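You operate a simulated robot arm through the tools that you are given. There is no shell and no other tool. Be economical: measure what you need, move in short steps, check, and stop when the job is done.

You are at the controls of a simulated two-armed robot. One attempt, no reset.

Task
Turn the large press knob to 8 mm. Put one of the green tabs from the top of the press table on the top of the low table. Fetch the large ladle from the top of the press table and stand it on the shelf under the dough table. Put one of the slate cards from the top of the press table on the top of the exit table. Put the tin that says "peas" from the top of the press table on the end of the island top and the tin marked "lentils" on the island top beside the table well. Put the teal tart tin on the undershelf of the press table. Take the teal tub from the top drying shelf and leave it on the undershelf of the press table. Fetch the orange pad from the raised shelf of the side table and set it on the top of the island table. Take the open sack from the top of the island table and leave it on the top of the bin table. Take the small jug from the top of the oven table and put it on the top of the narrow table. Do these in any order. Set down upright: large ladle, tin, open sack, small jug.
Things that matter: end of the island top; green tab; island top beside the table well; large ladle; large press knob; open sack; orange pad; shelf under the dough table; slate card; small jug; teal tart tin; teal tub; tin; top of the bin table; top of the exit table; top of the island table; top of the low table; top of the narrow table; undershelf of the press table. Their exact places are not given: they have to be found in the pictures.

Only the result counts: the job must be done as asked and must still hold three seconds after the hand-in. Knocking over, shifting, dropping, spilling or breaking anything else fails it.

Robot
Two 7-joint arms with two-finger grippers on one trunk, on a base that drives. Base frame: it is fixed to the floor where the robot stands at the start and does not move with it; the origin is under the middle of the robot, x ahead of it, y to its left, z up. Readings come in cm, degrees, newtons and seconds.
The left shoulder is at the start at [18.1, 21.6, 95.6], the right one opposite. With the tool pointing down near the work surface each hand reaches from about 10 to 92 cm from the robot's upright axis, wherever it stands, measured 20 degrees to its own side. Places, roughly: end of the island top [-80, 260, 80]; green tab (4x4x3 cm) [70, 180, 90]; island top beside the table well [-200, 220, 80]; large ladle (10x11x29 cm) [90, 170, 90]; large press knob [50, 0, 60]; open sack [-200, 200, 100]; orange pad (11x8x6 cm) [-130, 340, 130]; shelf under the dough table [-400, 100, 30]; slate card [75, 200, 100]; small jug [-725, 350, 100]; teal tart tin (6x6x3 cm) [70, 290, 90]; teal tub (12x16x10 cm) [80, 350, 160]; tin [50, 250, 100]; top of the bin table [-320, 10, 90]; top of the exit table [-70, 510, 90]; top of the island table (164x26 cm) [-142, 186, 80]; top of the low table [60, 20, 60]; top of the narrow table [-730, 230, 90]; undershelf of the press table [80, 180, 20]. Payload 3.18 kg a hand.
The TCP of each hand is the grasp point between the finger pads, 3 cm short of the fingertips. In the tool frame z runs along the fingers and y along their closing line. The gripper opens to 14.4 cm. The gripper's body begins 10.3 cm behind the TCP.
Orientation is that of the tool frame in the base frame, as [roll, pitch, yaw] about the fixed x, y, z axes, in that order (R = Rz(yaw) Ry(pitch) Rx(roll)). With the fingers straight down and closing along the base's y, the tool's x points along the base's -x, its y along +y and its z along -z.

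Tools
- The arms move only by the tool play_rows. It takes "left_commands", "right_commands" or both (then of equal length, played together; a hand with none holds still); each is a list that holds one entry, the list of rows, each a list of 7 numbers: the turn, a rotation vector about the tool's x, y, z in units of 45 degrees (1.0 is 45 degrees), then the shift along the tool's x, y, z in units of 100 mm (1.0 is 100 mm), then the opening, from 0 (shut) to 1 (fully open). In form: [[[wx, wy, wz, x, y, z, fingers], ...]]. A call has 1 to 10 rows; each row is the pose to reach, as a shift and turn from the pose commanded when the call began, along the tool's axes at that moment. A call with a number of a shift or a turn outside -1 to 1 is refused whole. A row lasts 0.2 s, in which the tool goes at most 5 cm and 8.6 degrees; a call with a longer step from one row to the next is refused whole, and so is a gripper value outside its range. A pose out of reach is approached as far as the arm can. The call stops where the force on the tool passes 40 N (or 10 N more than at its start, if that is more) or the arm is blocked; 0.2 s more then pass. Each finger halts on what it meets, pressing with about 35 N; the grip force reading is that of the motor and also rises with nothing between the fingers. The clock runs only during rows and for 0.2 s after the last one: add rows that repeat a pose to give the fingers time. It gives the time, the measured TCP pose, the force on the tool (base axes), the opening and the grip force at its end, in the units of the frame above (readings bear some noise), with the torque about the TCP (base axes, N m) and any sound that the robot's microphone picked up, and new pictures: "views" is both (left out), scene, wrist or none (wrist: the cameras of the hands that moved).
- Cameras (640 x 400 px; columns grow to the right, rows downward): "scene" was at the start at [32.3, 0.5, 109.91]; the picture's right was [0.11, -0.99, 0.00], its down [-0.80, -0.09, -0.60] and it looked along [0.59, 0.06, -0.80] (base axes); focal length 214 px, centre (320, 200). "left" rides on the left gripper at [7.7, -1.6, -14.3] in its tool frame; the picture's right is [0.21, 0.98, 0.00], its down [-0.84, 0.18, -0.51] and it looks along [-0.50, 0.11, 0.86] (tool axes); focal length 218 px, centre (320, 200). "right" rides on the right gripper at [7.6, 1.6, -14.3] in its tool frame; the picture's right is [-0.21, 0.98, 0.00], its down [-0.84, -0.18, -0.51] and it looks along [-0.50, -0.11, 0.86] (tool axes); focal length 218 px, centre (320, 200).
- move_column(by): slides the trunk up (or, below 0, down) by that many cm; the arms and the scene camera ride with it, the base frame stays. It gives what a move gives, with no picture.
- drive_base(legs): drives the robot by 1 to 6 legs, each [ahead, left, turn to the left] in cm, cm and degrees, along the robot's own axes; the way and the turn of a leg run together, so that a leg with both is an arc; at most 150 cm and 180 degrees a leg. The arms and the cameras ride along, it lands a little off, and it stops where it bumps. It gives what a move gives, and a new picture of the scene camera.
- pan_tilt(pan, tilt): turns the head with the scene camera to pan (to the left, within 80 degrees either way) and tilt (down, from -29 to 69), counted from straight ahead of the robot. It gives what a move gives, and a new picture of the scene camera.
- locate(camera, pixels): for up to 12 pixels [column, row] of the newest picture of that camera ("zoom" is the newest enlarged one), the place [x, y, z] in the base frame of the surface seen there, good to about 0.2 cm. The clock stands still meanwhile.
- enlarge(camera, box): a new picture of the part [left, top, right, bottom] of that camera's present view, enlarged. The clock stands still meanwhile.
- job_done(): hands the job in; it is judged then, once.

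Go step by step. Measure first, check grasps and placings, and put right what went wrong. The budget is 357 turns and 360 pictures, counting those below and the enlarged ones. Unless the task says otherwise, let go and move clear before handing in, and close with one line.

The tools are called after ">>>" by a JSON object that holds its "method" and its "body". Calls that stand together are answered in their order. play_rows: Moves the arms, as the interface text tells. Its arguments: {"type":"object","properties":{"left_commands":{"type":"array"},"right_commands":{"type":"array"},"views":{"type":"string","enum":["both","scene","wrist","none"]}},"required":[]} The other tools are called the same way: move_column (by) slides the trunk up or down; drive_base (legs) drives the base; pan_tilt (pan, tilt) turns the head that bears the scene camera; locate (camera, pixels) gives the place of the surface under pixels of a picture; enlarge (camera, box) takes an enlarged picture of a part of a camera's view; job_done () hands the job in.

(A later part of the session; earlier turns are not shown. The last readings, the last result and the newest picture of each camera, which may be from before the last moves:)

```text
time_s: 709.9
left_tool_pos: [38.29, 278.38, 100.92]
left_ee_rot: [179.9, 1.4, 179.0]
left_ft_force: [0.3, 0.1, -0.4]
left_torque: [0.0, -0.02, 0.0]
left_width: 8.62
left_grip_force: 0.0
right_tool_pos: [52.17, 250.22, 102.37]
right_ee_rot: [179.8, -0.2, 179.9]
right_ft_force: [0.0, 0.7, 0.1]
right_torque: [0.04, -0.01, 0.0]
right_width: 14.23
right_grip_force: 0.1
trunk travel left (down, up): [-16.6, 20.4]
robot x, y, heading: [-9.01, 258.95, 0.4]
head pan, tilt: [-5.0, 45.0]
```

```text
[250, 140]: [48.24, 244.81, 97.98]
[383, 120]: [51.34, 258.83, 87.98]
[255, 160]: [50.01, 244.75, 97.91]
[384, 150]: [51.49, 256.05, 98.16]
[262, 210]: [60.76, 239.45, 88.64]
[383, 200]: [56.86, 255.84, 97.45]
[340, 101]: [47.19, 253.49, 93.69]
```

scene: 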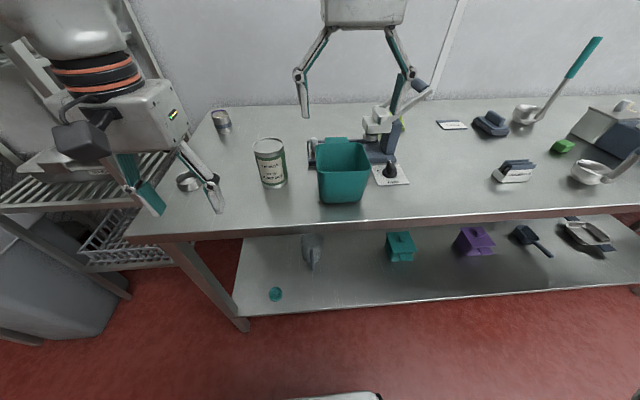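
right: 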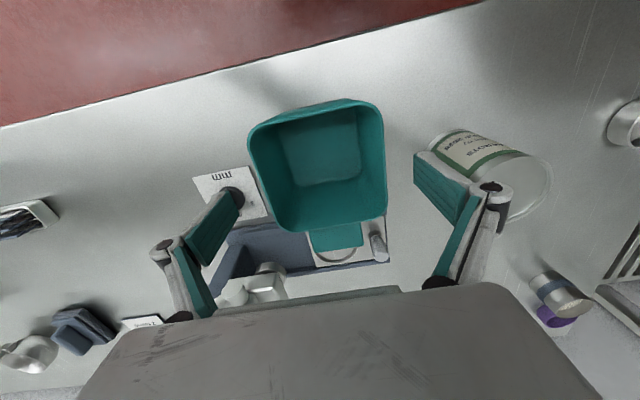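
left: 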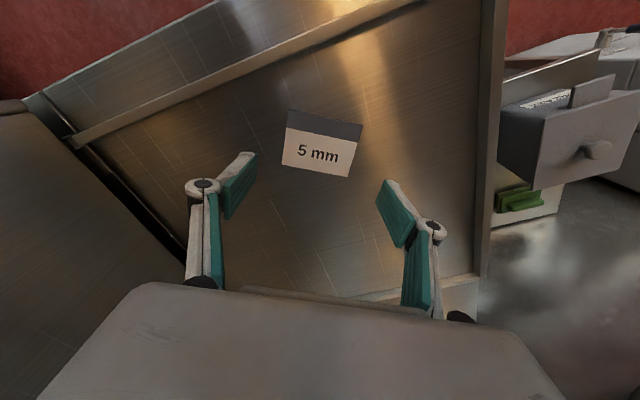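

Centred within 0.2 cm. Lower 6.8, grip, lift.

>>> {"method": "play_rows", "body": {"right_commands": [[[0, 0, 0, 0, 0.02, 0.3, 0.99], [0, 0, 0, 0, 0.02, 0.55, 0.99], [0, 0, 0, 0, 0.02, 0.68, 0.99], [0, 0, 0, 0, 0.02, 0.68, 0.8], [0, 0, 0, 0, 0.02, 0.68, 0.6], [0, 0, 0, 0, 0.02, 0.68, 0.6], [0, 0, 0, 0, 0.02, 0.62, 0.6], [0, 0, 0, 0, 0.02, 0.45, 0.6], [0, 0, 0, 0, 0.02, 0.2, 0.6]]], "views": "wrist"}}

```text
time_s: 711.9
left_tool_pos: [38.27, 278.5, 101.12]
left_ee_rot: [180.0, 1.6, 178.9]
left_ft_force: [-0.3, 0.1, -1.1]
left_torque: [0.03, 0.0, 0.02]
left_width: 8.65
left_grip_force: 0.2
right_tool_pos: [51.99, 250.56, 100.6]
right_ee_rot: [-179.8, -0.1, 180.0]
right_ft_force: [0.2, 0.4, -0.6]
right_torque: [-0.02, -0.01, -0.02]
right_width: 11.48
right_grip_force: 34.8
trunk travel left (down, up): [-16.6, 20.4]
robot x, y, heading: [-8.93, 259.34, 0.6]
head pan, tilt: [-5.0, 45.0]
```

right: 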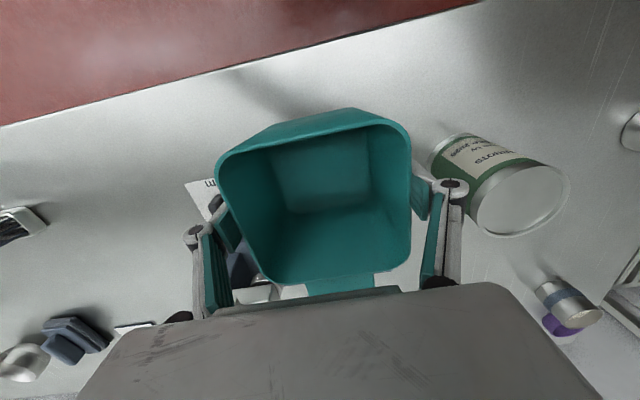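

Held. Lift and go back to the staging spot north of the island.

>>> {"method": "play_rows", "body": {"right_commands": [[[0, 0, 0, 0, 0, -0.3, 0.6], [0, 0, 0, 0, 0, -0.65, 0.6], [0, 0, 0, 0.2, 0, -1, 0.6], [0, 0, 0, 0.5, 0, -1, 0.6], [0, 0, 0, 0.8, 0, -1, 0.6]]], "views": "none"}}

>>> {"method": "drive_base", "body": {"legs": [[-11, 0, 0], [0, 70, 0], [-28, 0, 0]]}}

>>> {"method": "move_column", "body": {"by": -16}}

```text
time_s: 713.1
left_tool_pos: [38.26, 278.48, 100.95]
left_ee_rot: [179.9, 1.5, 179.0]
left_ft_force: [1.3, -0.3, -0.1]
left_torque: [0.0, -0.01, 0.0]
left_width: 8.65
left_grip_force: 0.0
right_tool_pos: [43.98, 250.55, 110.63]
right_ee_rot: [-179.9, -0.1, 179.9]
right_ft_force: [0.6, -0.4, 0.5]
right_torque: [0.0, 0.02, -0.01]
right_width: 11.51
right_grip_force: 35.1
trunk travel left (down, up): [-16.6, 20.4]
robot x, y, heading: [-8.83, 259.33, 0.4]
head pan, tilt: [-5.0, 45.0]
```

```text
time_s: 722.1
left_tool_pos: [-1.27, 348.48, 100.91]
left_ee_rot: [179.9, 1.6, 179.1]
left_ft_force: [0.6, 0.7, -0.6]
left_torque: [-0.01, 0.0, 0.03]
left_width: 8.65
left_grip_force: 0.0
right_tool_pos: [4.56, 320.55, 110.59]
right_ee_rot: [-179.9, -0.2, 180.0]
right_ft_force: [-1.0, 0.0, -1.0]
right_torque: [-0.01, 0.02, -0.04]
right_width: 11.46
right_grip_force: 35.1
trunk travel left (down, up): [-16.6, 20.4]
robot x, y, heading: [-48.24, 328.95, 0.3]
head pan, tilt: [-5.0, 45.0]
```

scene: 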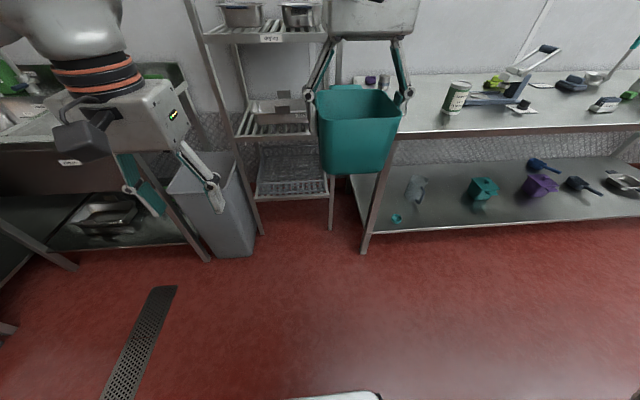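

```text
time_s: 723.9
left_tool_pos: [-1.4, 348.5, 85.21]
left_ee_rot: [179.9, 1.7, 179.0]
left_ft_force: [0.6, -0.7, 0.3]
left_torque: [0.01, -0.03, -0.03]
left_width: 8.64
left_grip_force: 0.0
right_tool_pos: [4.54, 320.57, 94.64]
right_ee_rot: [179.9, 0.1, 179.9]
right_ft_force: [-0.4, -0.1, -1.1]
right_torque: [-0.03, -0.03, -0.01]
right_width: 11.5
right_grip_force: 34.8
trunk travel left (down, up): [-0.6, 36.4]
robot x, y, heading: [-48.37, 328.98, 0.5]
head pan, tilt: [-5.0, 45.0]
```

Lower the right hand with the tub in strokes.

>>> {"method": "play_rows", "body": {"right_commands": [[[0, 0, 0, 0, -0.25, 0.3, 0.6], [0, 0, 0, 0, -0.5, 0.6, 0.6], [0, 0, 0, 0, -0.8, 0.9, 0.6], [0, 0, 0, 0, -0.8, 1, 0.6]]], "views": "none"}}

>>> {"method": "play_rows", "body": {"right_commands": [[[0, 0, 0, 0, -0.25, 0.3, 0.6], [0, 0, 0, 0, -0.5, 0.6, 0.6], [0, 0, 0, 0, -0.8, 0.9, 0.6], [0, 0, 0, 0, -0.8, 1, 0.6]]], "views": "none"}}

>>> {"method": "play_rows", "body": {"right_commands": [[[0, 0, 0, 0, 0, 0.35, 0.6], [0, 0, 0, 0, 0, 0.7, 0.6], [0, 0, 0, 0, 0, 1, 0.6]]], "views": "none"}}

>>> {"method": "play_rows", "body": {"right_commands": [[[0, 0, 0, 0, 0, 0.35, 0.6], [0, 0, 0, 0, 0, 0.7, 0.6], [0, 0, 0, 0, 0, 1, 0.6]]], "views": "none"}}

>>> {"method": "play_rows", "body": {"right_commands": [[[0, 0, 0, 0, 0, 0.35, 0.6], [0, 0, 0, 0, 0, 0.7, 0.6], [0, 0, 0, 0, 0, 1, 0.6]]], "views": "none"}}

>>> {"method": "play_rows", "body": {"right_commands": [[[0, 0, 0, 0, 0, 0.35, 0.6], [0, 0, 0, 0, 0, 0.7, 0.6], [0, 0, 0, 0, 0, 0.75, 0.6]]], "views": "none"}}

```text
time_s: 724.9
left_tool_pos: [-1.26, 348.34, 85.14]
left_ee_rot: [179.9, 1.5, 179.1]
left_ft_force: [0.4, -0.7, 0.1]
left_torque: [0.01, 0.01, 0.01]
left_width: 8.62
left_grip_force: 0.1
right_tool_pos: [4.41, 312.58, 84.64]
right_ee_rot: [-180.0, -0.1, 179.9]
right_ft_force: [0.0, -0.3, -1.1]
right_torque: [-0.01, 0.03, -0.02]
right_width: 11.49
right_grip_force: 34.1
trunk travel left (down, up): [-0.6, 36.4]
robot x, y, heading: [-48.41, 329.46, 0.4]
head pan, tilt: [-5.0, 45.0]
```

```text
time_s: 725.9
left_tool_pos: [-1.2, 348.51, 85.01]
left_ee_rot: [179.9, 1.5, 179.1]
left_ft_force: [-0.5, 0.1, 0.7]
left_torque: [-0.01, 0.0, -0.03]
left_width: 8.62
left_grip_force: 0.0
right_tool_pos: [4.75, 304.48, 74.56]
right_ee_rot: [-179.9, 0.0, 179.9]
right_ft_force: [-0.2, -0.1, -1.4]
right_torque: [-0.03, 0.03, 0.01]
right_width: 11.49
right_grip_force: 35.0
trunk travel left (down, up): [-0.6, 36.4]
robot x, y, heading: [-48.0, 329.2, 0.4]
head pan, tilt: [-5.0, 45.0]
```

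```text
time_s: 726.7
left_tool_pos: [-1.35, 348.52, 84.95]
left_ee_rot: [180.0, 1.5, 179.2]
left_ft_force: [-0.4, 0.8, 0.3]
left_torque: [-0.01, 0.03, -0.01]
left_width: 8.64
left_grip_force: 0.0
right_tool_pos: [4.5, 304.45, 64.63]
right_ee_rot: [-179.9, -0.1, -180.0]
right_ft_force: [0.9, 0.0, -0.4]
right_torque: [0.0, 0.01, 0.0]
right_width: 11.49
right_grip_force: 34.9
trunk travel left (down, up): [-0.6, 36.4]
robot x, y, heading: [-48.19, 328.83, 0.6]
head pan, tilt: [-5.0, 45.0]
```

```text
time_s: 727.5
left_tool_pos: [-1.12, 348.49, 84.93]
left_ee_rot: [179.9, 1.5, 179.0]
left_ft_force: [1.0, -0.5, 0.8]
left_torque: [0.01, 0.03, 0.01]
left_width: 8.61
left_grip_force: 0.1
right_tool_pos: [4.51, 304.62, 54.52]
right_ee_rot: [-180.0, -0.1, 179.9]
right_ft_force: [0.4, 0.7, -0.6]
right_torque: [0.02, 0.0, 0.04]
right_width: 11.5
right_grip_force: 35.4
trunk travel left (down, up): [-0.6, 36.4]
robot x, y, heading: [-48.41, 329.28, 0.8]
head pan, tilt: [-5.0, 45.0]
```

```text
time_s: 728.3
left_tool_pos: [-1.27, 348.39, 84.96]
left_ee_rot: [179.8, 1.5, 179.2]
left_ft_force: [-0.6, -0.3, 0.2]
left_torque: [0.01, 0.01, 0.0]
left_width: 8.65
left_grip_force: 0.0
right_tool_pos: [4.6, 304.61, 44.51]
right_ee_rot: [180.0, -0.1, -179.9]
right_ft_force: [-0.5, 0.9, -1.5]
right_torque: [-0.01, 0.02, 0.0]
right_width: 11.47
right_grip_force: 35.5
trunk travel left (down, up): [-0.6, 36.4]
robot x, y, heading: [-48.5, 328.64, 0.5]
head pan, tilt: [-5.0, 45.0]
```

```text
time_s: 729.1
left_tool_pos: [-1.32, 348.36, 84.94]
left_ee_rot: [179.9, 1.5, 179.1]
left_ft_force: [0.4, -0.3, -0.3]
left_torque: [-0.01, -0.04, -0.02]
left_width: 8.62
left_grip_force: 0.1
right_tool_pos: [4.49, 304.51, 36.87]
right_ee_rot: [-179.9, -0.1, -179.9]
right_ft_force: [0.1, 0.1, -0.8]
right_torque: [-0.01, 0.02, -0.02]
right_width: 11.47
right_grip_force: 34.9
trunk travel left (down, up): [-0.6, 36.4]
robot x, y, heading: [-48.25, 328.91, 0.4]
head pan, tilt: [-5.0, 45.0]
```

Retract 5 cm for clearance past the table leg, then drive forward and sidestep to y≈258.

>>> {"method": "play_rows", "body": {"right_commands": [[[0, 0, 0, 0.25, 0, 0, 0.6], [0, 0, 0, 0.5, 0, 0, 0.6]]], "views": "none"}}

>>> {"method": "drive_base", "body": {"legs": [[28, 0, -0.4], [0, -70, 0]]}}

```text
time_s: 729.7
left_tool_pos: [-1.24, 348.44, 85.0]
left_ee_rot: [180.0, 1.5, 179.1]
left_ft_force: [-0.1, 0.1, 0.4]
left_torque: [0.0, 0.0, 0.01]
left_width: 8.67
left_grip_force: 0.0
right_tool_pos: [-0.58, 304.17, 37.1]
right_ee_rot: [-179.9, 0.0, 179.9]
right_ft_force: [-0.6, 1.0, -1.2]
right_torque: [0.0, 0.02, 0.0]
right_width: 11.49
right_grip_force: 35.0
trunk travel left (down, up): [-0.6, 36.4]
robot x, y, heading: [-48.03, 329.01, 0.4]
head pan, tilt: [-5.0, 45.0]
```

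```text
time_s: 737.8
left_tool_pos: [27.05, 278.36, 84.99]
left_ee_rot: [179.8, 1.4, 178.7]
left_ft_force: [0.2, 0.0, -0.3]
left_torque: [0.03, 0.04, -0.03]
left_width: 8.64
left_grip_force: 0.1
right_tool_pos: [27.61, 234.28, 37.03]
right_ee_rot: [-179.9, -0.1, 179.5]
right_ft_force: [0.0, 0.2, -0.3]
right_torque: [-0.03, 0.01, -0.03]
right_width: 11.46
right_grip_force: 35.1
trunk travel left (down, up): [-0.6, 36.4]
robot x, y, heading: [-19.87, 259.5, -0.2]
head pan, tilt: [-5.0, 45.0]
```

scene: 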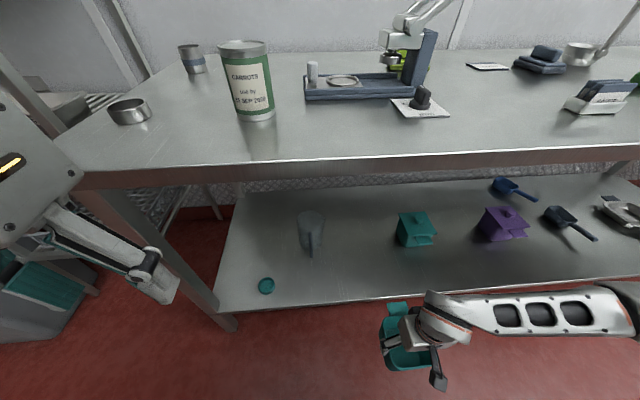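

>>> {"method": "locate", "body": {"camera": "scene", "pixels": [[415, 240], [400, 245], [435, 240], [398, 218], [310, 230], [320, 255], [300, 240], [360, 260], [395, 355], [265, 287], [355, 220]]}}

```text
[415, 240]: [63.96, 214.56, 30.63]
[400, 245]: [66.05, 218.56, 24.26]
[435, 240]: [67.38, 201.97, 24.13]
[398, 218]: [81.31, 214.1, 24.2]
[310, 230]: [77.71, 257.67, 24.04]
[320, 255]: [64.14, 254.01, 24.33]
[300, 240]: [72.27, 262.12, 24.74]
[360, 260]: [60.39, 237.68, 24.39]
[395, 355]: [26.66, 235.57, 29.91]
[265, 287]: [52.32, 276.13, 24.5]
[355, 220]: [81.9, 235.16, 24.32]
```

Gap between teal box (y≤218.5) and grey jug (y≥253) is ample. Extend the tub in under the table.

>>> {"method": "play_rows", "body": {"right_commands": [[[0, 0, 0, -0.3, 0.05, 0, 0.6], [0, 0, 0, -0.65, 0.1, 0, 0.6], [0, 0, 0, -1, 0.15, 0, 0.6]]], "views": "none"}}

>>> {"method": "play_rows", "body": {"right_commands": [[[0, 0, 0, -0.3, 0, 0, 0.6], [0, 0, 0, -0.65, 0, 0, 0.6], [0, 0, 0, -1, 0, 0, 0.6]]], "views": "none"}}

>>> {"method": "play_rows", "body": {"right_commands": [[[0, 0, 0, -0.3, 0, 0, 0.6], [0, 0, 0, -0.6, 0, 0.1, 0.6], [0, 0, 0, -0.7, 0, 0.3, 0.6], [0, 0, 0, -0.7, 0, 0.45, 0.6]]], "views": "wrist"}}

```text
time_s: 738.6
left_tool_pos: [27.2, 278.41, 84.91]
left_ee_rot: [180.0, 1.5, 178.7]
left_ft_force: [-0.5, 0.0, 0.0]
left_torque: [-0.01, 0.02, -0.01]
left_width: 8.65
left_grip_force: 0.0
right_tool_pos: [37.89, 235.6, 36.96]
right_ee_rot: [-179.8, -0.3, 179.5]
right_ft_force: [-1.2, -0.1, -1.6]
right_torque: [-0.01, 0.01, -0.02]
right_width: 11.47
right_grip_force: 35.2
trunk travel left (down, up): [-0.6, 36.4]
robot x, y, heading: [-20.27, 259.3, -0.0]
head pan, tilt: [-5.0, 45.0]
```

```text
time_s: 739.4
left_tool_pos: [27.12, 278.46, 84.87]
left_ee_rot: [179.9, 1.6, 178.7]
left_ft_force: [-0.1, 0.3, 0.9]
left_torque: [0.03, 0.01, -0.01]
left_width: 8.65
left_grip_force: 0.0
right_tool_pos: [47.72, 235.54, 36.85]
right_ee_rot: [-180.0, -0.2, 179.6]
right_ft_force: [-0.1, 0.5, -1.1]
right_torque: [0.02, -0.01, -0.01]
right_width: 11.47
right_grip_force: 34.6
trunk travel left (down, up): [-0.6, 36.4]
robot x, y, heading: [-19.91, 259.62, -0.0]
head pan, tilt: [-5.0, 45.0]
```

```text
time_s: 740.4
left_tool_pos: [27.19, 278.42, 84.96]
left_ee_rot: [179.9, 1.5, 178.6]
left_ft_force: [-1.0, 0.1, -0.7]
left_torque: [0.02, 0.03, -0.05]
left_width: 8.62
left_grip_force: 0.1
right_tool_pos: [54.56, 235.46, 32.33]
right_ee_rot: [-179.9, -0.2, 179.5]
right_ft_force: [0.2, -0.2, -0.9]
right_torque: [-0.01, 0.01, 0.01]
right_width: 11.48
right_grip_force: 34.7
trunk travel left (down, up): [-0.6, 36.4]
robot x, y, heading: [-20.15, 259.56, 0.2]
head pan, tilt: [-5.0, 45.0]
```

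right: 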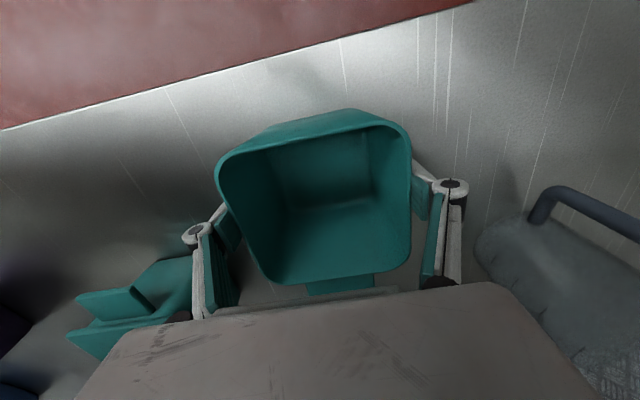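

Lower to contact.

>>> {"method": "play_rows", "body": {"right_commands": [[[0, 0, 0, 0, 0, 0.03, 0.6], [0, 0, 0, 0, 0, 0.06, 0.6], [0, 0, 0, 0, 0, 0.07, 0.6]]], "views": "none"}}

```text
time_s: 741.2
left_tool_pos: [27.37, 278.38, 85.01]
left_ee_rot: [179.9, 1.5, 178.7]
left_ft_force: [-0.4, -0.6, -0.5]
left_torque: [-0.01, -0.02, -0.02]
left_width: 8.64
left_grip_force: 0.1
right_tool_pos: [54.47, 235.64, 31.69]
right_ee_rot: [179.9, 0.0, 179.6]
right_ft_force: [-0.2, -0.3, -0.5]
right_torque: [-0.03, 0.0, -0.03]
right_width: 11.46
right_grip_force: 34.7
trunk travel left (down, up): [-0.6, 36.4]
robot x, y, heading: [-20.11, 259.11, -0.1]
head pan, tilt: [-5.0, 45.0]
```

>>> {"method": "play_rows", "body": {"right_commands": [[[0, 0, 0, 0, 0, 0.015, 0.6], [0, 0, 0, 0, 0, 0.03, 0.6]]], "views": "none"}}

```text
time_s: 741.8
left_tool_pos: [27.04, 278.37, 85.06]
left_ee_rot: [180.0, 1.5, 178.6]
left_ft_force: [0.7, -0.4, 0.3]
left_torque: [0.01, -0.01, -0.02]
left_width: 8.63
left_grip_force: 0.1
right_tool_pos: [54.64, 235.49, 31.67]
right_ee_rot: [179.9, 0.0, 179.5]
right_ft_force: [-4.5, -0.1, 11.4]
right_torque: [0.26, 0.17, 0.09]
right_width: 11.46
right_grip_force: 35.0
trunk travel left (down, up): [-0.6, 36.4]
robot x, y, heading: [-20.02, 259.19, 0.1]
head pan, tilt: [-5.0, 45.0]
```

Touching. Release, lift clear and withdraw.

>>> {"method": "play_rows", "body": {"right_commands": [[[0, 0, 0, 0, 0, 0, 0.8], [0, 0, 0, 0, 0, 0, 0.97], [0, 0, 0, 0, 0, 0, 0.97], [0, 0, 0, 0, 0, -0.3, 0.97], [0, 0, 0, 0, 0, -0.6, 0.97], [0, 0, 0, 0, 0, -0.85, 0.97], [0, 0, 0, 0.3, 0, -0.85, 0.97], [0, 0, 0, 0.7, 0, -0.85, 0.97], [0, 0, 0, 1, 0, -0.85, 0.97]]], "views": "wrist"}}

```text
time_s: 743.8
left_tool_pos: [27.13, 278.41, 85.0]
left_ee_rot: [179.9, 1.5, 178.6]
left_ft_force: [-0.4, 0.0, -0.4]
left_torque: [0.01, 0.06, 0.04]
left_width: 8.65
left_grip_force: 0.1
right_tool_pos: [44.5, 235.55, 39.95]
right_ee_rot: [180.0, -0.1, 179.5]
right_ft_force: [-0.2, -1.2, 0.9]
right_torque: [0.0, 0.02, 0.03]
right_width: 13.96
right_grip_force: 0.0
trunk travel left (down, up): [-0.6, 36.4]
robot x, y, heading: [-20.02, 259.4, 0.1]
head pan, tilt: [-5.0, 45.0]
```

right: 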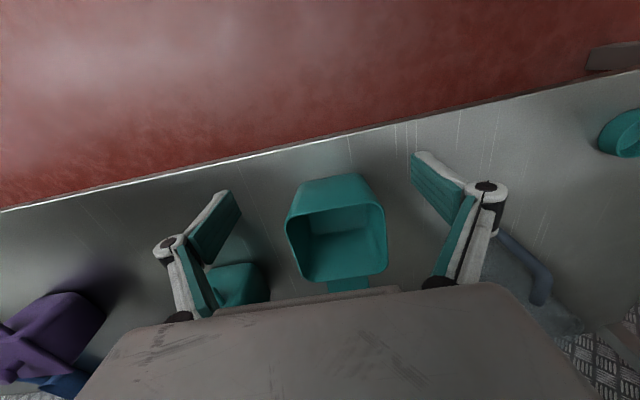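

Both the tub and tart tin are on the undershelf. Withdraw the right hand, then raise up for the ladle.

>>> {"method": "play_rows", "body": {"right_commands": [[[0, 0, 0, 0.35, 0, 0, 0.6], [0, 0, 0, 0.7, 0, 0, 0.5], [0, 0, 0, 1, 0, 0, 0.4]]], "views": "none"}}

>>> {"method": "play_rows", "body": {"right_commands": [[[0, 0, 0, 0.3, 0, 0, 0.3], [0, 0, 0, 0.6, 0, -0.2, 0.3], [0, 0, 0, 0.8, 0, -0.6, 0.3], [0, 0, 0, 0.8, 0, -1, 0.3]]], "views": "none"}}

>>> {"method": "move_column", "body": {"by": 30}}

>>> {"method": "play_rows", "body": {"right_commands": [[[0, 0, 0, 0, 0, -0.3, 0.3], [0, 0, 0, 0, 0, -0.65, 0.3], [0, 0, 0, 0, 0, -1, 0.3]]], "views": "none"}}

```text
time_s: 744.6
left_tool_pos: [27.2, 278.51, 85.09]
left_ee_rot: [179.9, 1.5, 178.7]
left_ft_force: [0.6, 0.0, 0.2]
left_torque: [-0.01, -0.02, 0.02]
left_width: 8.64
left_grip_force: 0.0
right_tool_pos: [34.47, 235.63, 40.06]
right_ee_rot: [-179.9, -0.1, 179.6]
right_ft_force: [-0.1, -0.3, -0.3]
right_torque: [-0.01, 0.03, 0.0]
right_width: 5.75
right_grip_force: 0.0
trunk travel left (down, up): [-0.6, 36.4]
robot x, y, heading: [-20.41, 259.47, -0.1]
head pan, tilt: [-5.0, 45.0]
```

```text
time_s: 745.6
left_tool_pos: [27.09, 278.5, 85.11]
left_ee_rot: [179.9, 1.5, 178.7]
left_ft_force: [-0.1, 0.0, 0.5]
left_torque: [0.03, -0.04, 0.01]
left_width: 8.66
left_grip_force: 0.0
right_tool_pos: [26.36, 235.64, 50.08]
right_ee_rot: [180.0, -0.1, 179.7]
right_ft_force: [0.3, 0.2, -0.3]
right_torque: [0.0, -0.01, 0.02]
right_width: 4.32
right_grip_force: 0.1
trunk travel left (down, up): [-0.6, 36.4]
robot x, y, heading: [-19.72, 259.6, -0.1]
head pan, tilt: [-5.0, 45.0]
```

```text
time_s: 748.6
left_tool_pos: [27.19, 278.49, 114.87]
left_ee_rot: [179.9, 1.5, 178.7]
left_ft_force: [0.4, 0.2, -0.4]
left_torque: [-0.01, 0.02, -0.01]
left_width: 8.62
left_grip_force: 0.1
right_tool_pos: [26.75, 235.73, 80.0]
right_ee_rot: [-179.9, -0.3, 179.5]
right_ft_force: [1.2, 0.7, 0.1]
right_torque: [0.01, -0.01, 0.04]
right_width: 4.29
right_grip_force: 0.0
trunk travel left (down, up): [-30.6, 6.4]
robot x, y, heading: [-20.05, 259.42, 0.0]
head pan, tilt: [-5.0, 45.0]
```

```text
time_s: 749.4
left_tool_pos: [26.93, 278.44, 114.99]
left_ee_rot: [179.9, 1.5, 178.7]
left_ft_force: [-0.6, 0.5, 0.6]
left_torque: [-0.01, -0.02, 0.01]
left_width: 8.65
left_grip_force: 0.1
right_tool_pos: [26.65, 235.66, 90.12]
right_ee_rot: [-179.8, -0.1, 179.5]
right_ft_force: [-0.6, 0.4, 0.7]
right_torque: [0.02, -0.02, -0.03]
right_width: 4.32
right_grip_force: 0.0
trunk travel left (down, up): [-30.6, 6.4]
robot x, y, heading: [-20.16, 259.69, 0.1]
head pan, tilt: [-5.0, 45.0]
```

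>>> {"method": "play_rows", "body": {"right_commands": [[[0, -0.16, 0, 0, 0, -0.2, 0.3], [0, -0.32, 0, 0, 0, -0.4, 0.3], [0, -0.48, 0, 0, 0, -0.6, 0.3], [0, -0.64, 0, 0, 0, -0.8, 0.3], [0, -0.78, 0, 0, 0, -1, 0.3]]], "views": "none"}}

>>> {"method": "play_rows", "body": {"right_commands": [[[0, 0, 0, -0.2, 0, -0.25, 0.3], [0, 0, 0, -0.4, 0, -0.5, 0.3], [0, 0, 0, -0.6, 0, -0.8, 0.3]]], "views": "none"}}

>>> {"method": "drive_base", "body": {"legs": [[0, -66, 0]]}}

>>> {"method": "pan_tilt", "body": {"pan": -10, "tilt": 35}}

```text
time_s: 750.6
left_tool_pos: [27.11, 278.39, 115.01]
left_ee_rot: [179.9, 1.5, 178.6]
left_ft_force: [-0.2, -1.0, -0.6]
left_torque: [-0.01, 0.02, 0.01]
left_width: 8.64
left_grip_force: 0.2
right_tool_pos: [26.8, 235.68, 99.95]
right_ee_rot: [-179.8, 35.1, 179.5]
right_ft_force: [0.5, -0.5, 0.2]
right_torque: [-0.01, 0.0, -0.02]
right_width: 4.31
right_grip_force: 0.0
trunk travel left (down, up): [-30.6, 6.4]
robot x, y, heading: [-20.24, 259.65, -0.0]
head pan, tilt: [-5.0, 45.0]
```

```text
time_s: 751.4
left_tool_pos: [27.08, 278.51, 115.06]
left_ee_rot: [180.0, 1.5, 178.7]
left_ft_force: [-0.4, 0.0, 0.1]
left_torque: [0.01, -0.01, 0.01]
left_width: 8.65
left_grip_force: 0.0
right_tool_pos: [26.94, 235.73, 110.17]
right_ee_rot: [-179.9, 35.1, 179.7]
right_ft_force: [-1.2, 0.3, 0.5]
right_torque: [-0.01, 0.0, 0.03]
right_width: 4.33
right_grip_force: 0.0
trunk travel left (down, up): [-30.6, 6.4]
robot x, y, heading: [-20.1, 259.48, 0.1]
head pan, tilt: [-5.0, 45.0]
```

```text
time_s: 757.6
left_tool_pos: [27.22, 213.74, 114.89]
left_ee_rot: [-180.0, 1.5, 178.6]
left_ft_force: [0.5, -0.4, 0.0]
left_torque: [0.0, -0.05, -0.02]
left_width: 8.65
left_grip_force: 0.0
right_tool_pos: [27.05, 170.97, 110.17]
right_ee_rot: [-180.0, 35.0, 179.7]
right_ft_force: [0.1, 0.1, 0.1]
right_torque: [-0.01, 0.01, -0.04]
right_width: 4.31
right_grip_force: 0.1
trunk travel left (down, up): [-30.6, 6.4]
robot x, y, heading: [-19.79, 194.54, 0.0]
head pan, tilt: [-5.0, 45.0]
```

scene: 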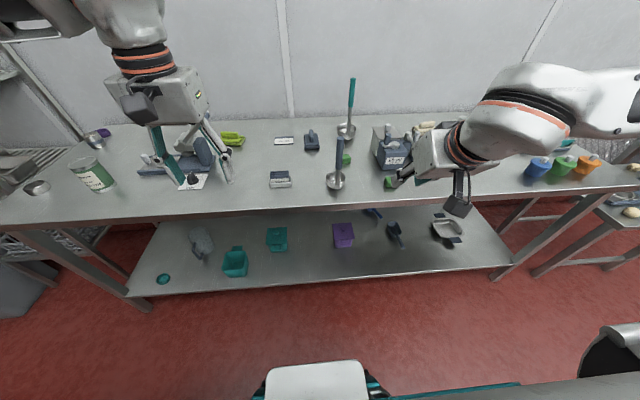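

```text
time_s: 758.3
left_tool_pos: [27.25, 213.77, 115.14]
left_ee_rot: [180.0, 1.4, 178.7]
left_ft_force: [-0.4, -0.4, -0.2]
left_torque: [-0.03, 0.0, -0.01]
left_width: 8.64
left_grip_force: 0.1
right_tool_pos: [27.03, 170.99, 110.08]
right_ee_rot: [-179.9, 35.1, 179.6]
right_ft_force: [-0.5, -0.2, 0.6]
right_torque: [0.01, 0.01, 0.01]
right_width: 4.34
right_grip_force: 0.1
trunk travel left (down, up): [-30.6, 6.4]
robot x, y, heading: [-19.98, 194.39, 0.2]
head pan, tilt: [-10.0, 35.0]
```

scene: 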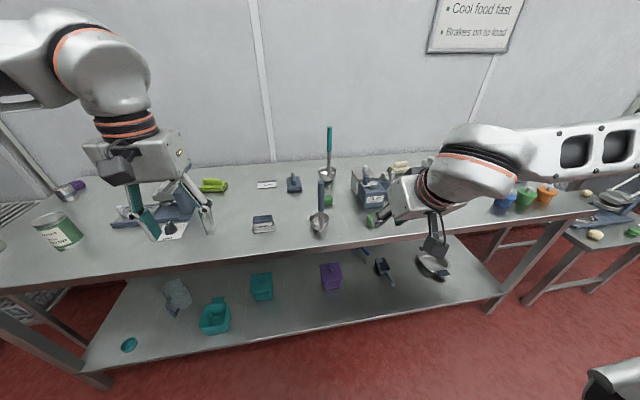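

Measure the teal ladle's handle and surroundings.

>>> {"method": "locate", "body": {"camera": "scene", "pixels": [[330, 128], [330, 140], [330, 150], [329, 160], [329, 168], [320, 173], [338, 173], [328, 185], [321, 185], [321, 205], [365, 180], [375, 170]]}}

>>> {"method": "enlarge", "body": {"camera": "scene", "box": [270, 110, 430, 250]}}

```text
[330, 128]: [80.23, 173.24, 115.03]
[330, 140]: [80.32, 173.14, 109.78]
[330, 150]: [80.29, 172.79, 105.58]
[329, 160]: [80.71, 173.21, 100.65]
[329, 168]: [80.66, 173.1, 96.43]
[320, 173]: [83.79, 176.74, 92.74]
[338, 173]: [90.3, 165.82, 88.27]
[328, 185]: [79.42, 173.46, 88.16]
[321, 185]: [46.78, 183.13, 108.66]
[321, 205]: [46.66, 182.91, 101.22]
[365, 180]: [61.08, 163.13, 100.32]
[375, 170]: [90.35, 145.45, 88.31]
```

```text
2.86 times, centred on (350, 180) of scene
```

zoom: 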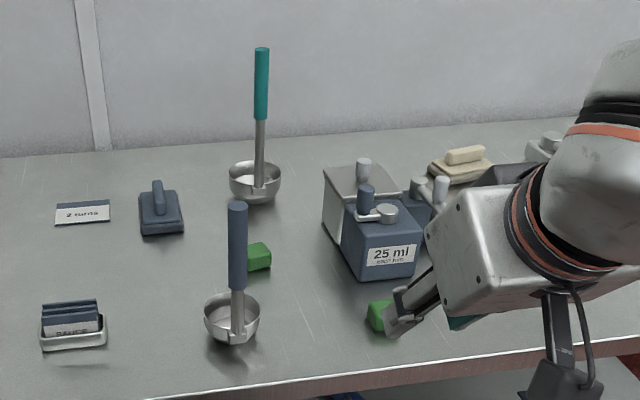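

The teal ladle (27 cm, wider bowl) is the large one; rod at (80.6,173), teal grip above z≈103.7. Drive forward 22 and align the hand.

>>> {"method": "drive_base", "body": {"legs": [[22, 0, 0]]}}

>>> {"method": "play_rows", "body": {"right_commands": [[[0, 0, 0, -0.25, 0.05, 0.15, 0.3], [0, 0, 0, -0.5, 0.1, 0.35, 0.3], [0, 0, 0, -0.82, 0.18, 0.55, 0.3]]], "views": "none"}}

>>> {"method": "play_rows", "body": {"right_commands": [[[0, 0, 0, -0.25, 0, 0.2, 0.3], [0, 0, 0, -0.5, 0, 0.4, 0.3], [0, 0, 0, -0.75, 0, 0.6, 0.3]]], "views": "wrist"}}

```text
time_s: 760.0
left_tool_pos: [49.25, 213.65, 114.87]
left_ee_rot: [179.8, 1.4, 178.7]
left_ft_force: [0.6, -0.6, -0.2]
left_torque: [0.01, 0.03, 0.04]
left_width: 8.63
left_grip_force: 0.0
right_tool_pos: [49.01, 171.02, 110.01]
right_ee_rot: [-179.9, 35.0, 179.6]
right_ft_force: [-0.3, 0.5, -0.5]
right_torque: [-0.02, -0.01, -0.04]
right_width: 4.36
right_grip_force: 0.1
trunk travel left (down, up): [-30.6, 6.4]
robot x, y, heading: [2.19, 195.02, -0.1]
head pan, tilt: [-10.0, 35.0]
```

scene: 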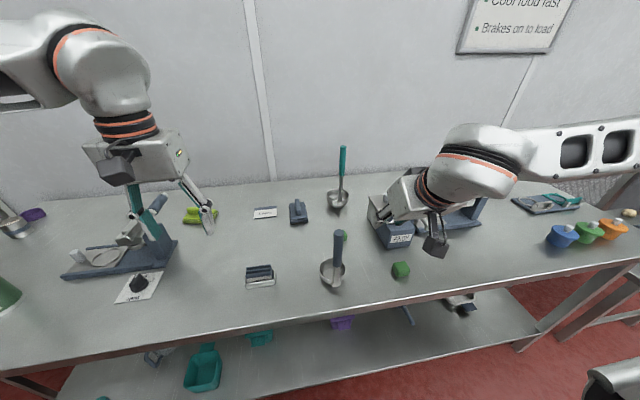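

```text
time_s: 760.8
left_tool_pos: [49.18, 213.7, 114.9]
left_ee_rot: [-180.0, 1.6, 178.7]
left_ft_force: [-0.2, 0.0, 0.0]
left_torque: [-0.04, 0.04, 0.01]
left_width: 8.62
left_grip_force: 0.0
right_tool_pos: [58.93, 172.88, 110.16]
right_ee_rot: [-179.9, 35.0, 179.6]
right_ft_force: [0.3, -0.4, -1.0]
right_torque: [-0.01, -0.02, -0.04]
right_width: 4.3
right_grip_force: 0.1
trunk travel left (down, up): [-30.6, 6.4]
robot x, y, heading: [1.92, 194.57, -0.1]
head pan, tilt: [-10.0, 35.0]
```

```text
time_s: 761.6
left_tool_pos: [49.32, 213.73, 114.93]
left_ee_rot: [179.9, 1.4, 178.6]
left_ft_force: [0.8, 0.1, -0.7]
left_torque: [0.0, 0.07, 0.0]
left_width: 8.64
left_grip_force: 0.0
right_tool_pos: [68.52, 172.5, 109.65]
right_ee_rot: [-180.0, 35.0, 179.6]
right_ft_force: [1.0, -0.5, 0.4]
right_torque: [-0.02, 0.02, 0.02]
right_width: 4.32
right_grip_force: 0.1
trunk travel left (down, up): [-30.6, 6.4]
robot x, y, heading: [1.8, 194.57, -0.2]
head pan, tilt: [-10.0, 35.0]
```

right: 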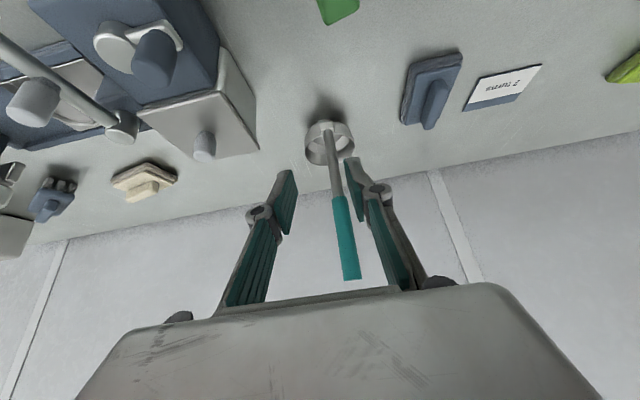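

Handle lies between the fingers ahead. Advance along the tool axis.

>>> {"method": "play_rows", "body": {"right_commands": [[[0, 0, 0, -0.25, 0.05, 0.2, 0.3], [0, 0, 0, -0.5, 0.05, 0.5, 0.3], [0, 0, 0, -0.5, 0.05, 0.8, 0.3]]], "views": "wrist"}}

```text
time_s: 762.4
left_tool_pos: [49.17, 213.66, 114.98]
left_ee_rot: [179.9, 1.5, 178.6]
left_ft_force: [0.1, 0.1, -0.5]
left_torque: [0.04, 0.05, 0.0]
left_width: 8.64
left_grip_force: 0.1
right_tool_pos: [77.12, 173.04, 105.6]
right_ee_rot: [-179.9, 34.9, 179.6]
right_ft_force: [-0.2, -0.5, -0.1]
right_torque: [-0.01, -0.03, 0.02]
right_width: 4.31
right_grip_force: 0.1
trunk travel left (down, up): [-30.6, 6.4]
robot x, y, heading: [1.98, 194.74, 0.3]
head pan, tilt: [-10.0, 35.0]
```

right: 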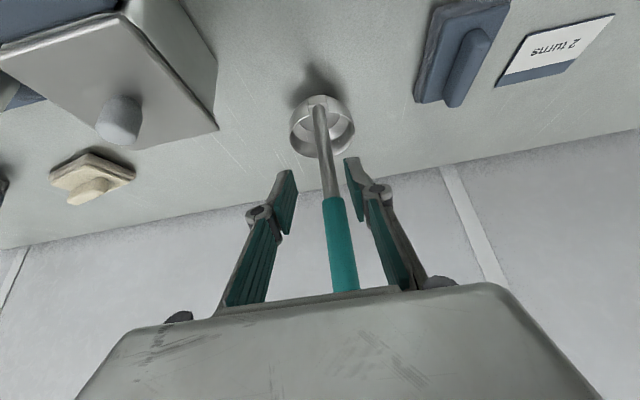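

>>> {"method": "play_rows", "body": {"right_commands": [[[0, 0, 0, 0, 0, 0.3, 0.3], [0, 0, 0, 0, 0, 0.58, 0.3], [0, 0, 0, 0, 0, 0.58, 0.1], [0, 0, 0, 0, 0, 0.58, 0], [0, 0, 0, 0, 0, 0.58, 0]]], "views": "wrist"}}

```text
time_s: 763.6
left_tool_pos: [49.19, 213.67, 114.94]
left_ee_rot: [179.8, 1.5, 178.6]
left_ft_force: [0.8, -0.1, 0.4]
left_torque: [0.01, 0.0, -0.01]
left_width: 8.63
left_grip_force: 0.0
right_tool_pos: [80.32, 172.79, 101.07]
right_ee_rot: [-179.8, 35.0, 179.7]
right_ft_force: [0.0, -0.3, -0.2]
right_torque: [-0.02, 0.09, 0.01]
right_width: 1.53
right_grip_force: 35.0
trunk travel left (down, up): [-30.6, 6.4]
robot x, y, heading: [1.9, 194.41, -0.1]
head pan, tilt: [-10.0, 35.0]
```

right: 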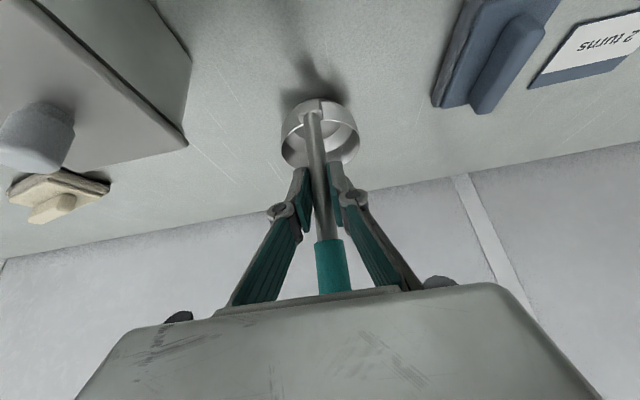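

Gripped the rod (1.53). Lift slowly.

>>> {"method": "play_rows", "body": {"right_commands": [[[0, 0, 0, -0.06, 0, -0.08, 0], [0, 0, 0, -0.15, 0, -0.21, 0], [0, 0, 0, -0.28, 0, -0.41, 0], [0, 0, 0, -0.45, 0, -0.65, 0]]], "views": "wrist"}}

```text
time_s: 764.6
left_tool_pos: [49.17, 213.66, 115.11]
left_ee_rot: [179.9, 1.5, 178.7]
left_ft_force: [0.4, 0.6, 0.9]
left_torque: [0.04, -0.03, -0.02]
left_width: 8.64
left_grip_force: 0.1
right_tool_pos: [80.32, 173.14, 109.31]
right_ee_rot: [-180.0, 35.0, 179.6]
right_ft_force: [1.1, 0.1, -2.0]
right_torque: [-0.03, 0.1, 0.01]
right_width: 1.52
right_grip_force: 35.0
trunk travel left (down, up): [-30.6, 6.4]
robot x, y, heading: [1.91, 194.84, 0.0]
head pan, tilt: [-10.0, 35.0]
```

right: 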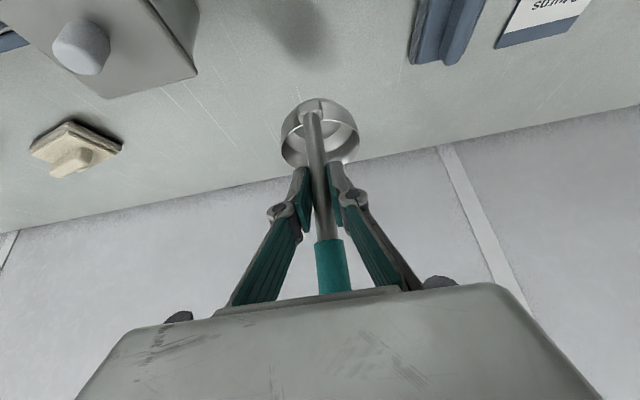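

Raise 8 more and retract.

>>> {"method": "play_rows", "body": {"right_commands": [[[0, 0, 0, -0.15, 0, -0.2, 0], [0, 0, 0, -0.3, 0, -0.43, 0], [0, 0, 0, -0.45, 0, -0.65, 0]]], "views": "none"}}

>>> {"method": "play_rows", "body": {"right_commands": [[[0, 0, 0, 0.25, 0, -0.17, 0], [0, 0, 0, 0.5, -0.05, -0.34, 0], [0, 0, 0, 0.75, -0.1, -0.52, 0], [0, 0, 0, 1, -0.15, -0.7, 0]]], "views": "none"}}

>>> {"method": "play_rows", "body": {"right_commands": [[[0, 0, 0, 0.25, 0, -0.17, 0], [0, 0, 0, 0.5, 0, -0.34, 0], [0, 0, 0, 0.75, 0, -0.52, 0], [0, 0, 0, 1, 0, -0.7, 0]]], "views": "none"}}

```text
time_s: 765.4
left_tool_pos: [49.0, 213.75, 115.01]
left_ee_rot: [-179.9, 1.4, 178.8]
left_ft_force: [-0.4, -0.6, -0.2]
left_torque: [-0.02, -0.01, 0.02]
left_width: 8.63
left_grip_force: 0.1
right_tool_pos: [80.31, 173.25, 117.19]
right_ee_rot: [-179.9, 35.0, 179.7]
right_ft_force: [-0.1, 0.1, -1.4]
right_torque: [0.02, 0.05, 0.01]
right_width: 1.5
right_grip_force: 34.9
trunk travel left (down, up): [-30.6, 6.4]
robot x, y, heading: [1.72, 194.67, -0.0]
head pan, tilt: [-10.0, 35.0]
```

```text
time_s: 766.4
left_tool_pos: [49.1, 213.57, 114.89]
left_ee_rot: [179.7, 1.5, 178.7]
left_ft_force: [0.5, -0.8, 0.2]
left_torque: [0.06, 0.0, -0.01]
left_width: 8.64
left_grip_force: 0.0
right_tool_pos: [67.99, 171.58, 117.19]
right_ee_rot: [-180.0, 35.0, 179.6]
right_ft_force: [0.7, 0.2, -0.9]
right_torque: [0.02, 0.11, 0.03]
right_width: 1.51
right_grip_force: 34.9
trunk travel left (down, up): [-30.6, 6.4]
robot x, y, heading: [1.96, 194.56, -0.3]
head pan, tilt: [-10.0, 35.0]
```

```text
time_s: 767.4
left_tool_pos: [49.04, 213.61, 115.05]
left_ee_rot: [179.9, 1.5, 178.8]
left_ft_force: [0.2, -0.6, -0.9]
left_torque: [0.0, 0.0, 0.05]
left_width: 8.61
left_grip_force: 0.0
right_tool_pos: [55.73, 171.73, 117.07]
right_ee_rot: [-179.9, 35.0, 179.6]
right_ft_force: [-0.3, -0.4, -1.7]
right_torque: [-0.01, 0.08, -0.01]
right_width: 1.51
right_grip_force: 35.0
trunk travel left (down, up): [-30.6, 6.4]
robot x, y, heading: [2.26, 194.52, -0.1]
head pan, tilt: [-10.0, 35.0]
```

Take the ladle west: reverse along the known clear route.

>>> {"method": "drive_base", "body": {"legs": [[-11, 0, 0], [0, -73, 0], [-150, 0, 0], [-110, 0, 0], [0, 62, 0]]}}

```text
time_s: 792.8
left_tool_pos: [-222.49, 205.89, 114.99]
left_ee_rot: [179.9, 1.5, 177.8]
left_ft_force: [0.4, 0.0, 0.4]
left_torque: [-0.03, 0.0, -0.02]
left_width: 8.65
left_grip_force: 0.0
right_tool_pos: [-216.65, 163.92, 117.02]
right_ee_rot: [-179.9, 35.0, 178.7]
right_ft_force: [-0.3, 0.1, -2.3]
right_torque: [0.03, 0.08, -0.01]
right_width: 1.51
right_grip_force: 35.5
trunk travel left (down, up): [-30.6, 6.4]
robot x, y, heading: [-269.99, 187.66, -1.1]
head pan, tilt: [-10.0, 35.0]
```

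scene: 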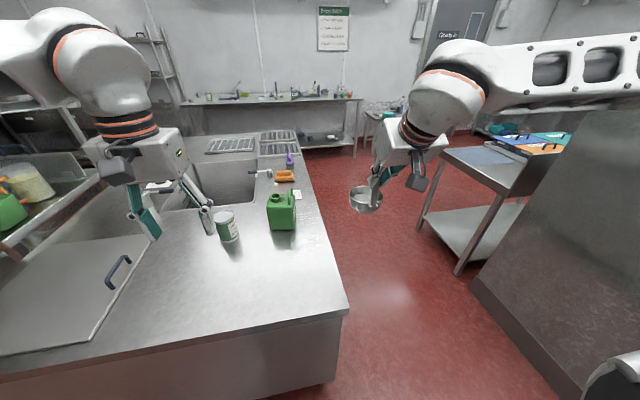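

Back on to x≈−400, turn right to face the dough table.

>>> {"method": "drive_base", "body": {"legs": [[-130, 0, 1], [0, 0, -90]]}}

>>> {"method": "pan_tilt", "body": {"pan": 0, "tilt": 45}}

```text
time_s: 803.2
left_tool_pos: [-380.71, 140.38, 114.92]
left_ee_rot: [179.9, 1.5, 89.7]
left_ft_force: [0.0, 0.2, -0.3]
left_torque: [0.0, 0.01, 0.0]
left_width: 8.64
left_grip_force: 0.1
right_tool_pos: [-422.42, 132.89, 116.97]
right_ee_rot: [-179.9, 35.0, 90.7]
right_ft_force: [0.1, -0.3, -2.0]
right_torque: [0.13, -0.03, 0.02]
right_width: 1.52
right_grip_force: 35.0
trunk travel left (down, up): [-30.6, 6.4]
robot x, y, heading: [-400.68, 187.23, -88.9]
head pan, tilt: [-10.0, 35.0]
```

scene: 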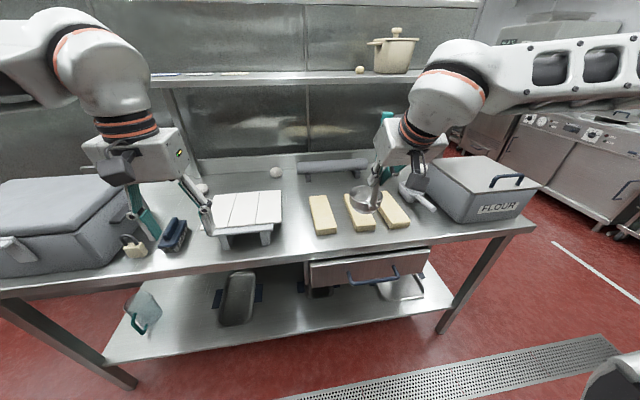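

```text
time_s: 803.9
left_tool_pos: [-380.59, 140.39, 114.98]
left_ee_rot: [179.9, 1.5, 89.7]
left_ft_force: [0.4, -0.3, 0.1]
left_torque: [0.01, 0.0, 0.03]
left_width: 8.63
left_grip_force: 0.0
right_tool_pos: [-422.45, 132.91, 117.09]
right_ee_rot: [-179.9, 35.0, 90.7]
right_ft_force: [-1.1, -0.3, -2.4]
right_torque: [0.1, 0.02, 0.01]
right_width: 1.53
right_grip_force: 35.0
trunk travel left (down, up): [-30.6, 6.4]
robot x, y, heading: [-400.66, 187.41, -89.0]
head pan, tilt: [0.0, 45.0]
```

scene: 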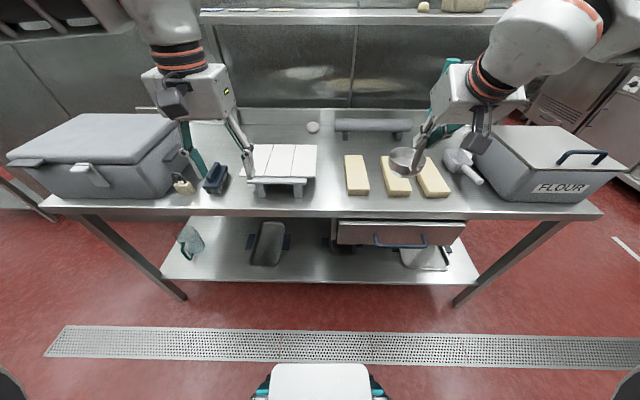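

Measure free places on the lower shelf.

>>> {"method": "locate", "body": {"camera": "scene", "pixels": [[225, 265], [215, 240], [340, 270], [370, 265], [330, 250], [200, 275], [290, 250], [250, 255], [345, 285], [190, 255], [360, 243], [400, 265]]}}

>>> {"method": "enlarge", "body": {"camera": "scene", "box": [150, 200, 490, 310]}}

```text
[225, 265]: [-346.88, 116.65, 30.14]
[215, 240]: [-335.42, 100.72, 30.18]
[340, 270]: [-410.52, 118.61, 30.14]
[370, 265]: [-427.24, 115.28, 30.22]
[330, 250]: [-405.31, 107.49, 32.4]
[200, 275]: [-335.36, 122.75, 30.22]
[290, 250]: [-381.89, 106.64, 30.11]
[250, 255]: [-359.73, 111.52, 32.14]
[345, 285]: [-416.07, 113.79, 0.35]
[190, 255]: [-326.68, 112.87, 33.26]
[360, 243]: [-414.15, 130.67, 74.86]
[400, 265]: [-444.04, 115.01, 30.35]
```

```text
1.88 times, centred on (320, 255) of scene
```

zoom: 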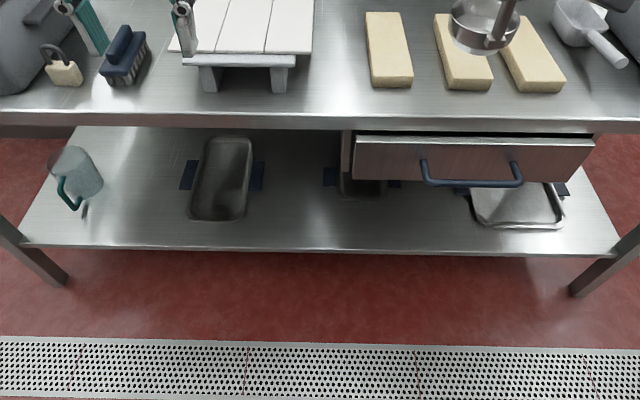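

Free gap between the jug and pan centred at x≈−345. Back off 10 and shift east 77, then lower trunk.

>>> {"method": "drive_base", "body": {"legs": [[-10, 0, -1], [0, 77, 0]]}}

>>> {"method": "move_column", "body": {"by": -30}}

```text
time_s: 811.8
left_tool_pos: [-305.34, 149.3, 114.98]
left_ee_rot: [-180.0, 1.5, 88.1]
left_ft_force: [0.5, 0.4, 0.1]
left_torque: [0.0, 0.02, 0.01]
left_width: 8.62
left_grip_force: 0.2
right_tool_pos: [-347.27, 143.07, 117.09]
right_ee_rot: [-179.9, 35.0, 88.9]
right_ft_force: [-0.5, 0.5, -2.5]
right_torque: [0.07, -0.01, 0.0]
right_width: 1.51
right_grip_force: 35.3
trunk travel left (down, up): [-30.6, 6.4]
robot x, y, heading: [-323.89, 196.43, -90.5]
head pan, tilt: [0.0, 45.0]
```

scene: 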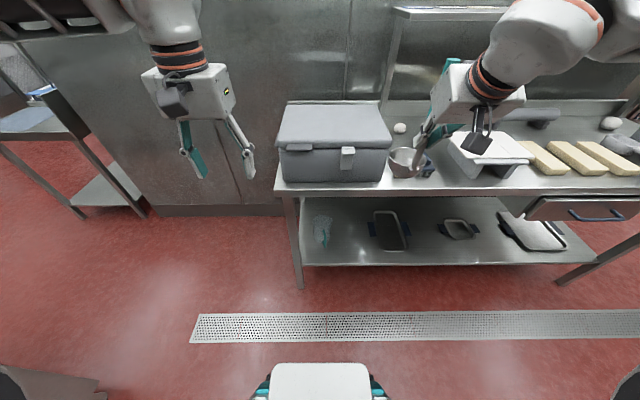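

```text
time_s: 814.8
left_tool_pos: [-305.39, 149.49, 85.15]
left_ee_rot: [179.8, 1.6, 88.0]
left_ft_force: [0.5, 0.5, -0.4]
left_torque: [-0.06, -0.01, 0.01]
left_width: 8.65
left_grip_force: 0.0
right_tool_pos: [-347.26, 141.99, 81.77]
right_ee_rot: [-179.8, 26.0, 89.1]
right_ft_force: [0.2, 0.2, -1.6]
right_torque: [0.05, -0.02, -0.01]
right_width: 1.5
right_grip_force: 34.8
trunk travel left (down, up): [-0.6, 36.4]
robot x, y, heading: [-323.97, 197.01, -90.6]
head pan, tilt: [0.0, 45.0]
```

The wrist limit reduced the tilt to 26°; extending the arm should restore it. Back off 8 cm and extend.

>>> {"method": "drive_base", "body": {"legs": [[-10, 0, 0.6]]}}

>>> {"method": "play_rows", "body": {"right_commands": [[[0, -0.05, 0, -0.25, 0, 0.1, 0], [0, -0.1, 0, -0.5, 0, 0.2, 0], [0, -0.15, 0, -0.75, 0, 0.35, 0], [0, -0.2, 0, -1, 0, 0.5, 0]]], "views": "none"}}

```text
time_s: 816.0
left_tool_pos: [-304.88, 159.71, 85.03]
left_ee_rot: [179.9, 1.6, 88.7]
left_ft_force: [-0.3, 0.1, 0.3]
left_torque: [-0.05, -0.01, -0.01]
left_width: 8.66
left_grip_force: 0.1
right_tool_pos: [-346.56, 151.89, 81.62]
right_ee_rot: [-179.8, 25.9, 89.7]
right_ft_force: [-0.3, 0.0, -1.7]
right_torque: [0.07, 0.04, -0.01]
right_width: 1.51
right_grip_force: 35.4
trunk travel left (down, up): [-0.6, 36.4]
robot x, y, heading: [-323.8, 206.69, -89.7]
head pan, tilt: [0.0, 45.0]
```

scene: 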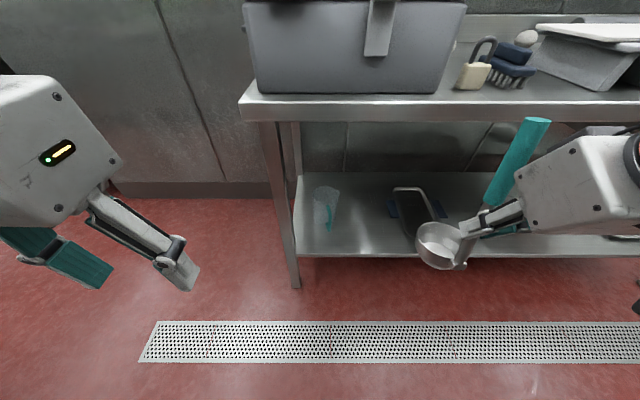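

```text
time_s: 817.0
left_tool_pos: [-304.79, 159.56, 84.99]
left_ee_rot: [179.9, 1.5, 88.8]
left_ft_force: [-0.6, 1.1, -0.2]
left_torque: [0.0, -0.03, 0.0]
left_width: 8.62
left_grip_force: 0.1
right_tool_pos: [-346.67, 140.52, 81.42]
right_ee_rot: [-179.7, 34.8, 89.8]
right_ft_force: [0.2, 0.5, -2.4]
right_torque: [0.09, 0.01, -0.01]
right_width: 1.53
right_grip_force: 35.3
trunk travel left (down, up): [-0.6, 36.4]
robot x, y, heading: [-323.76, 206.98, -90.0]
head pan, tilt: [0.0, 45.0]
```

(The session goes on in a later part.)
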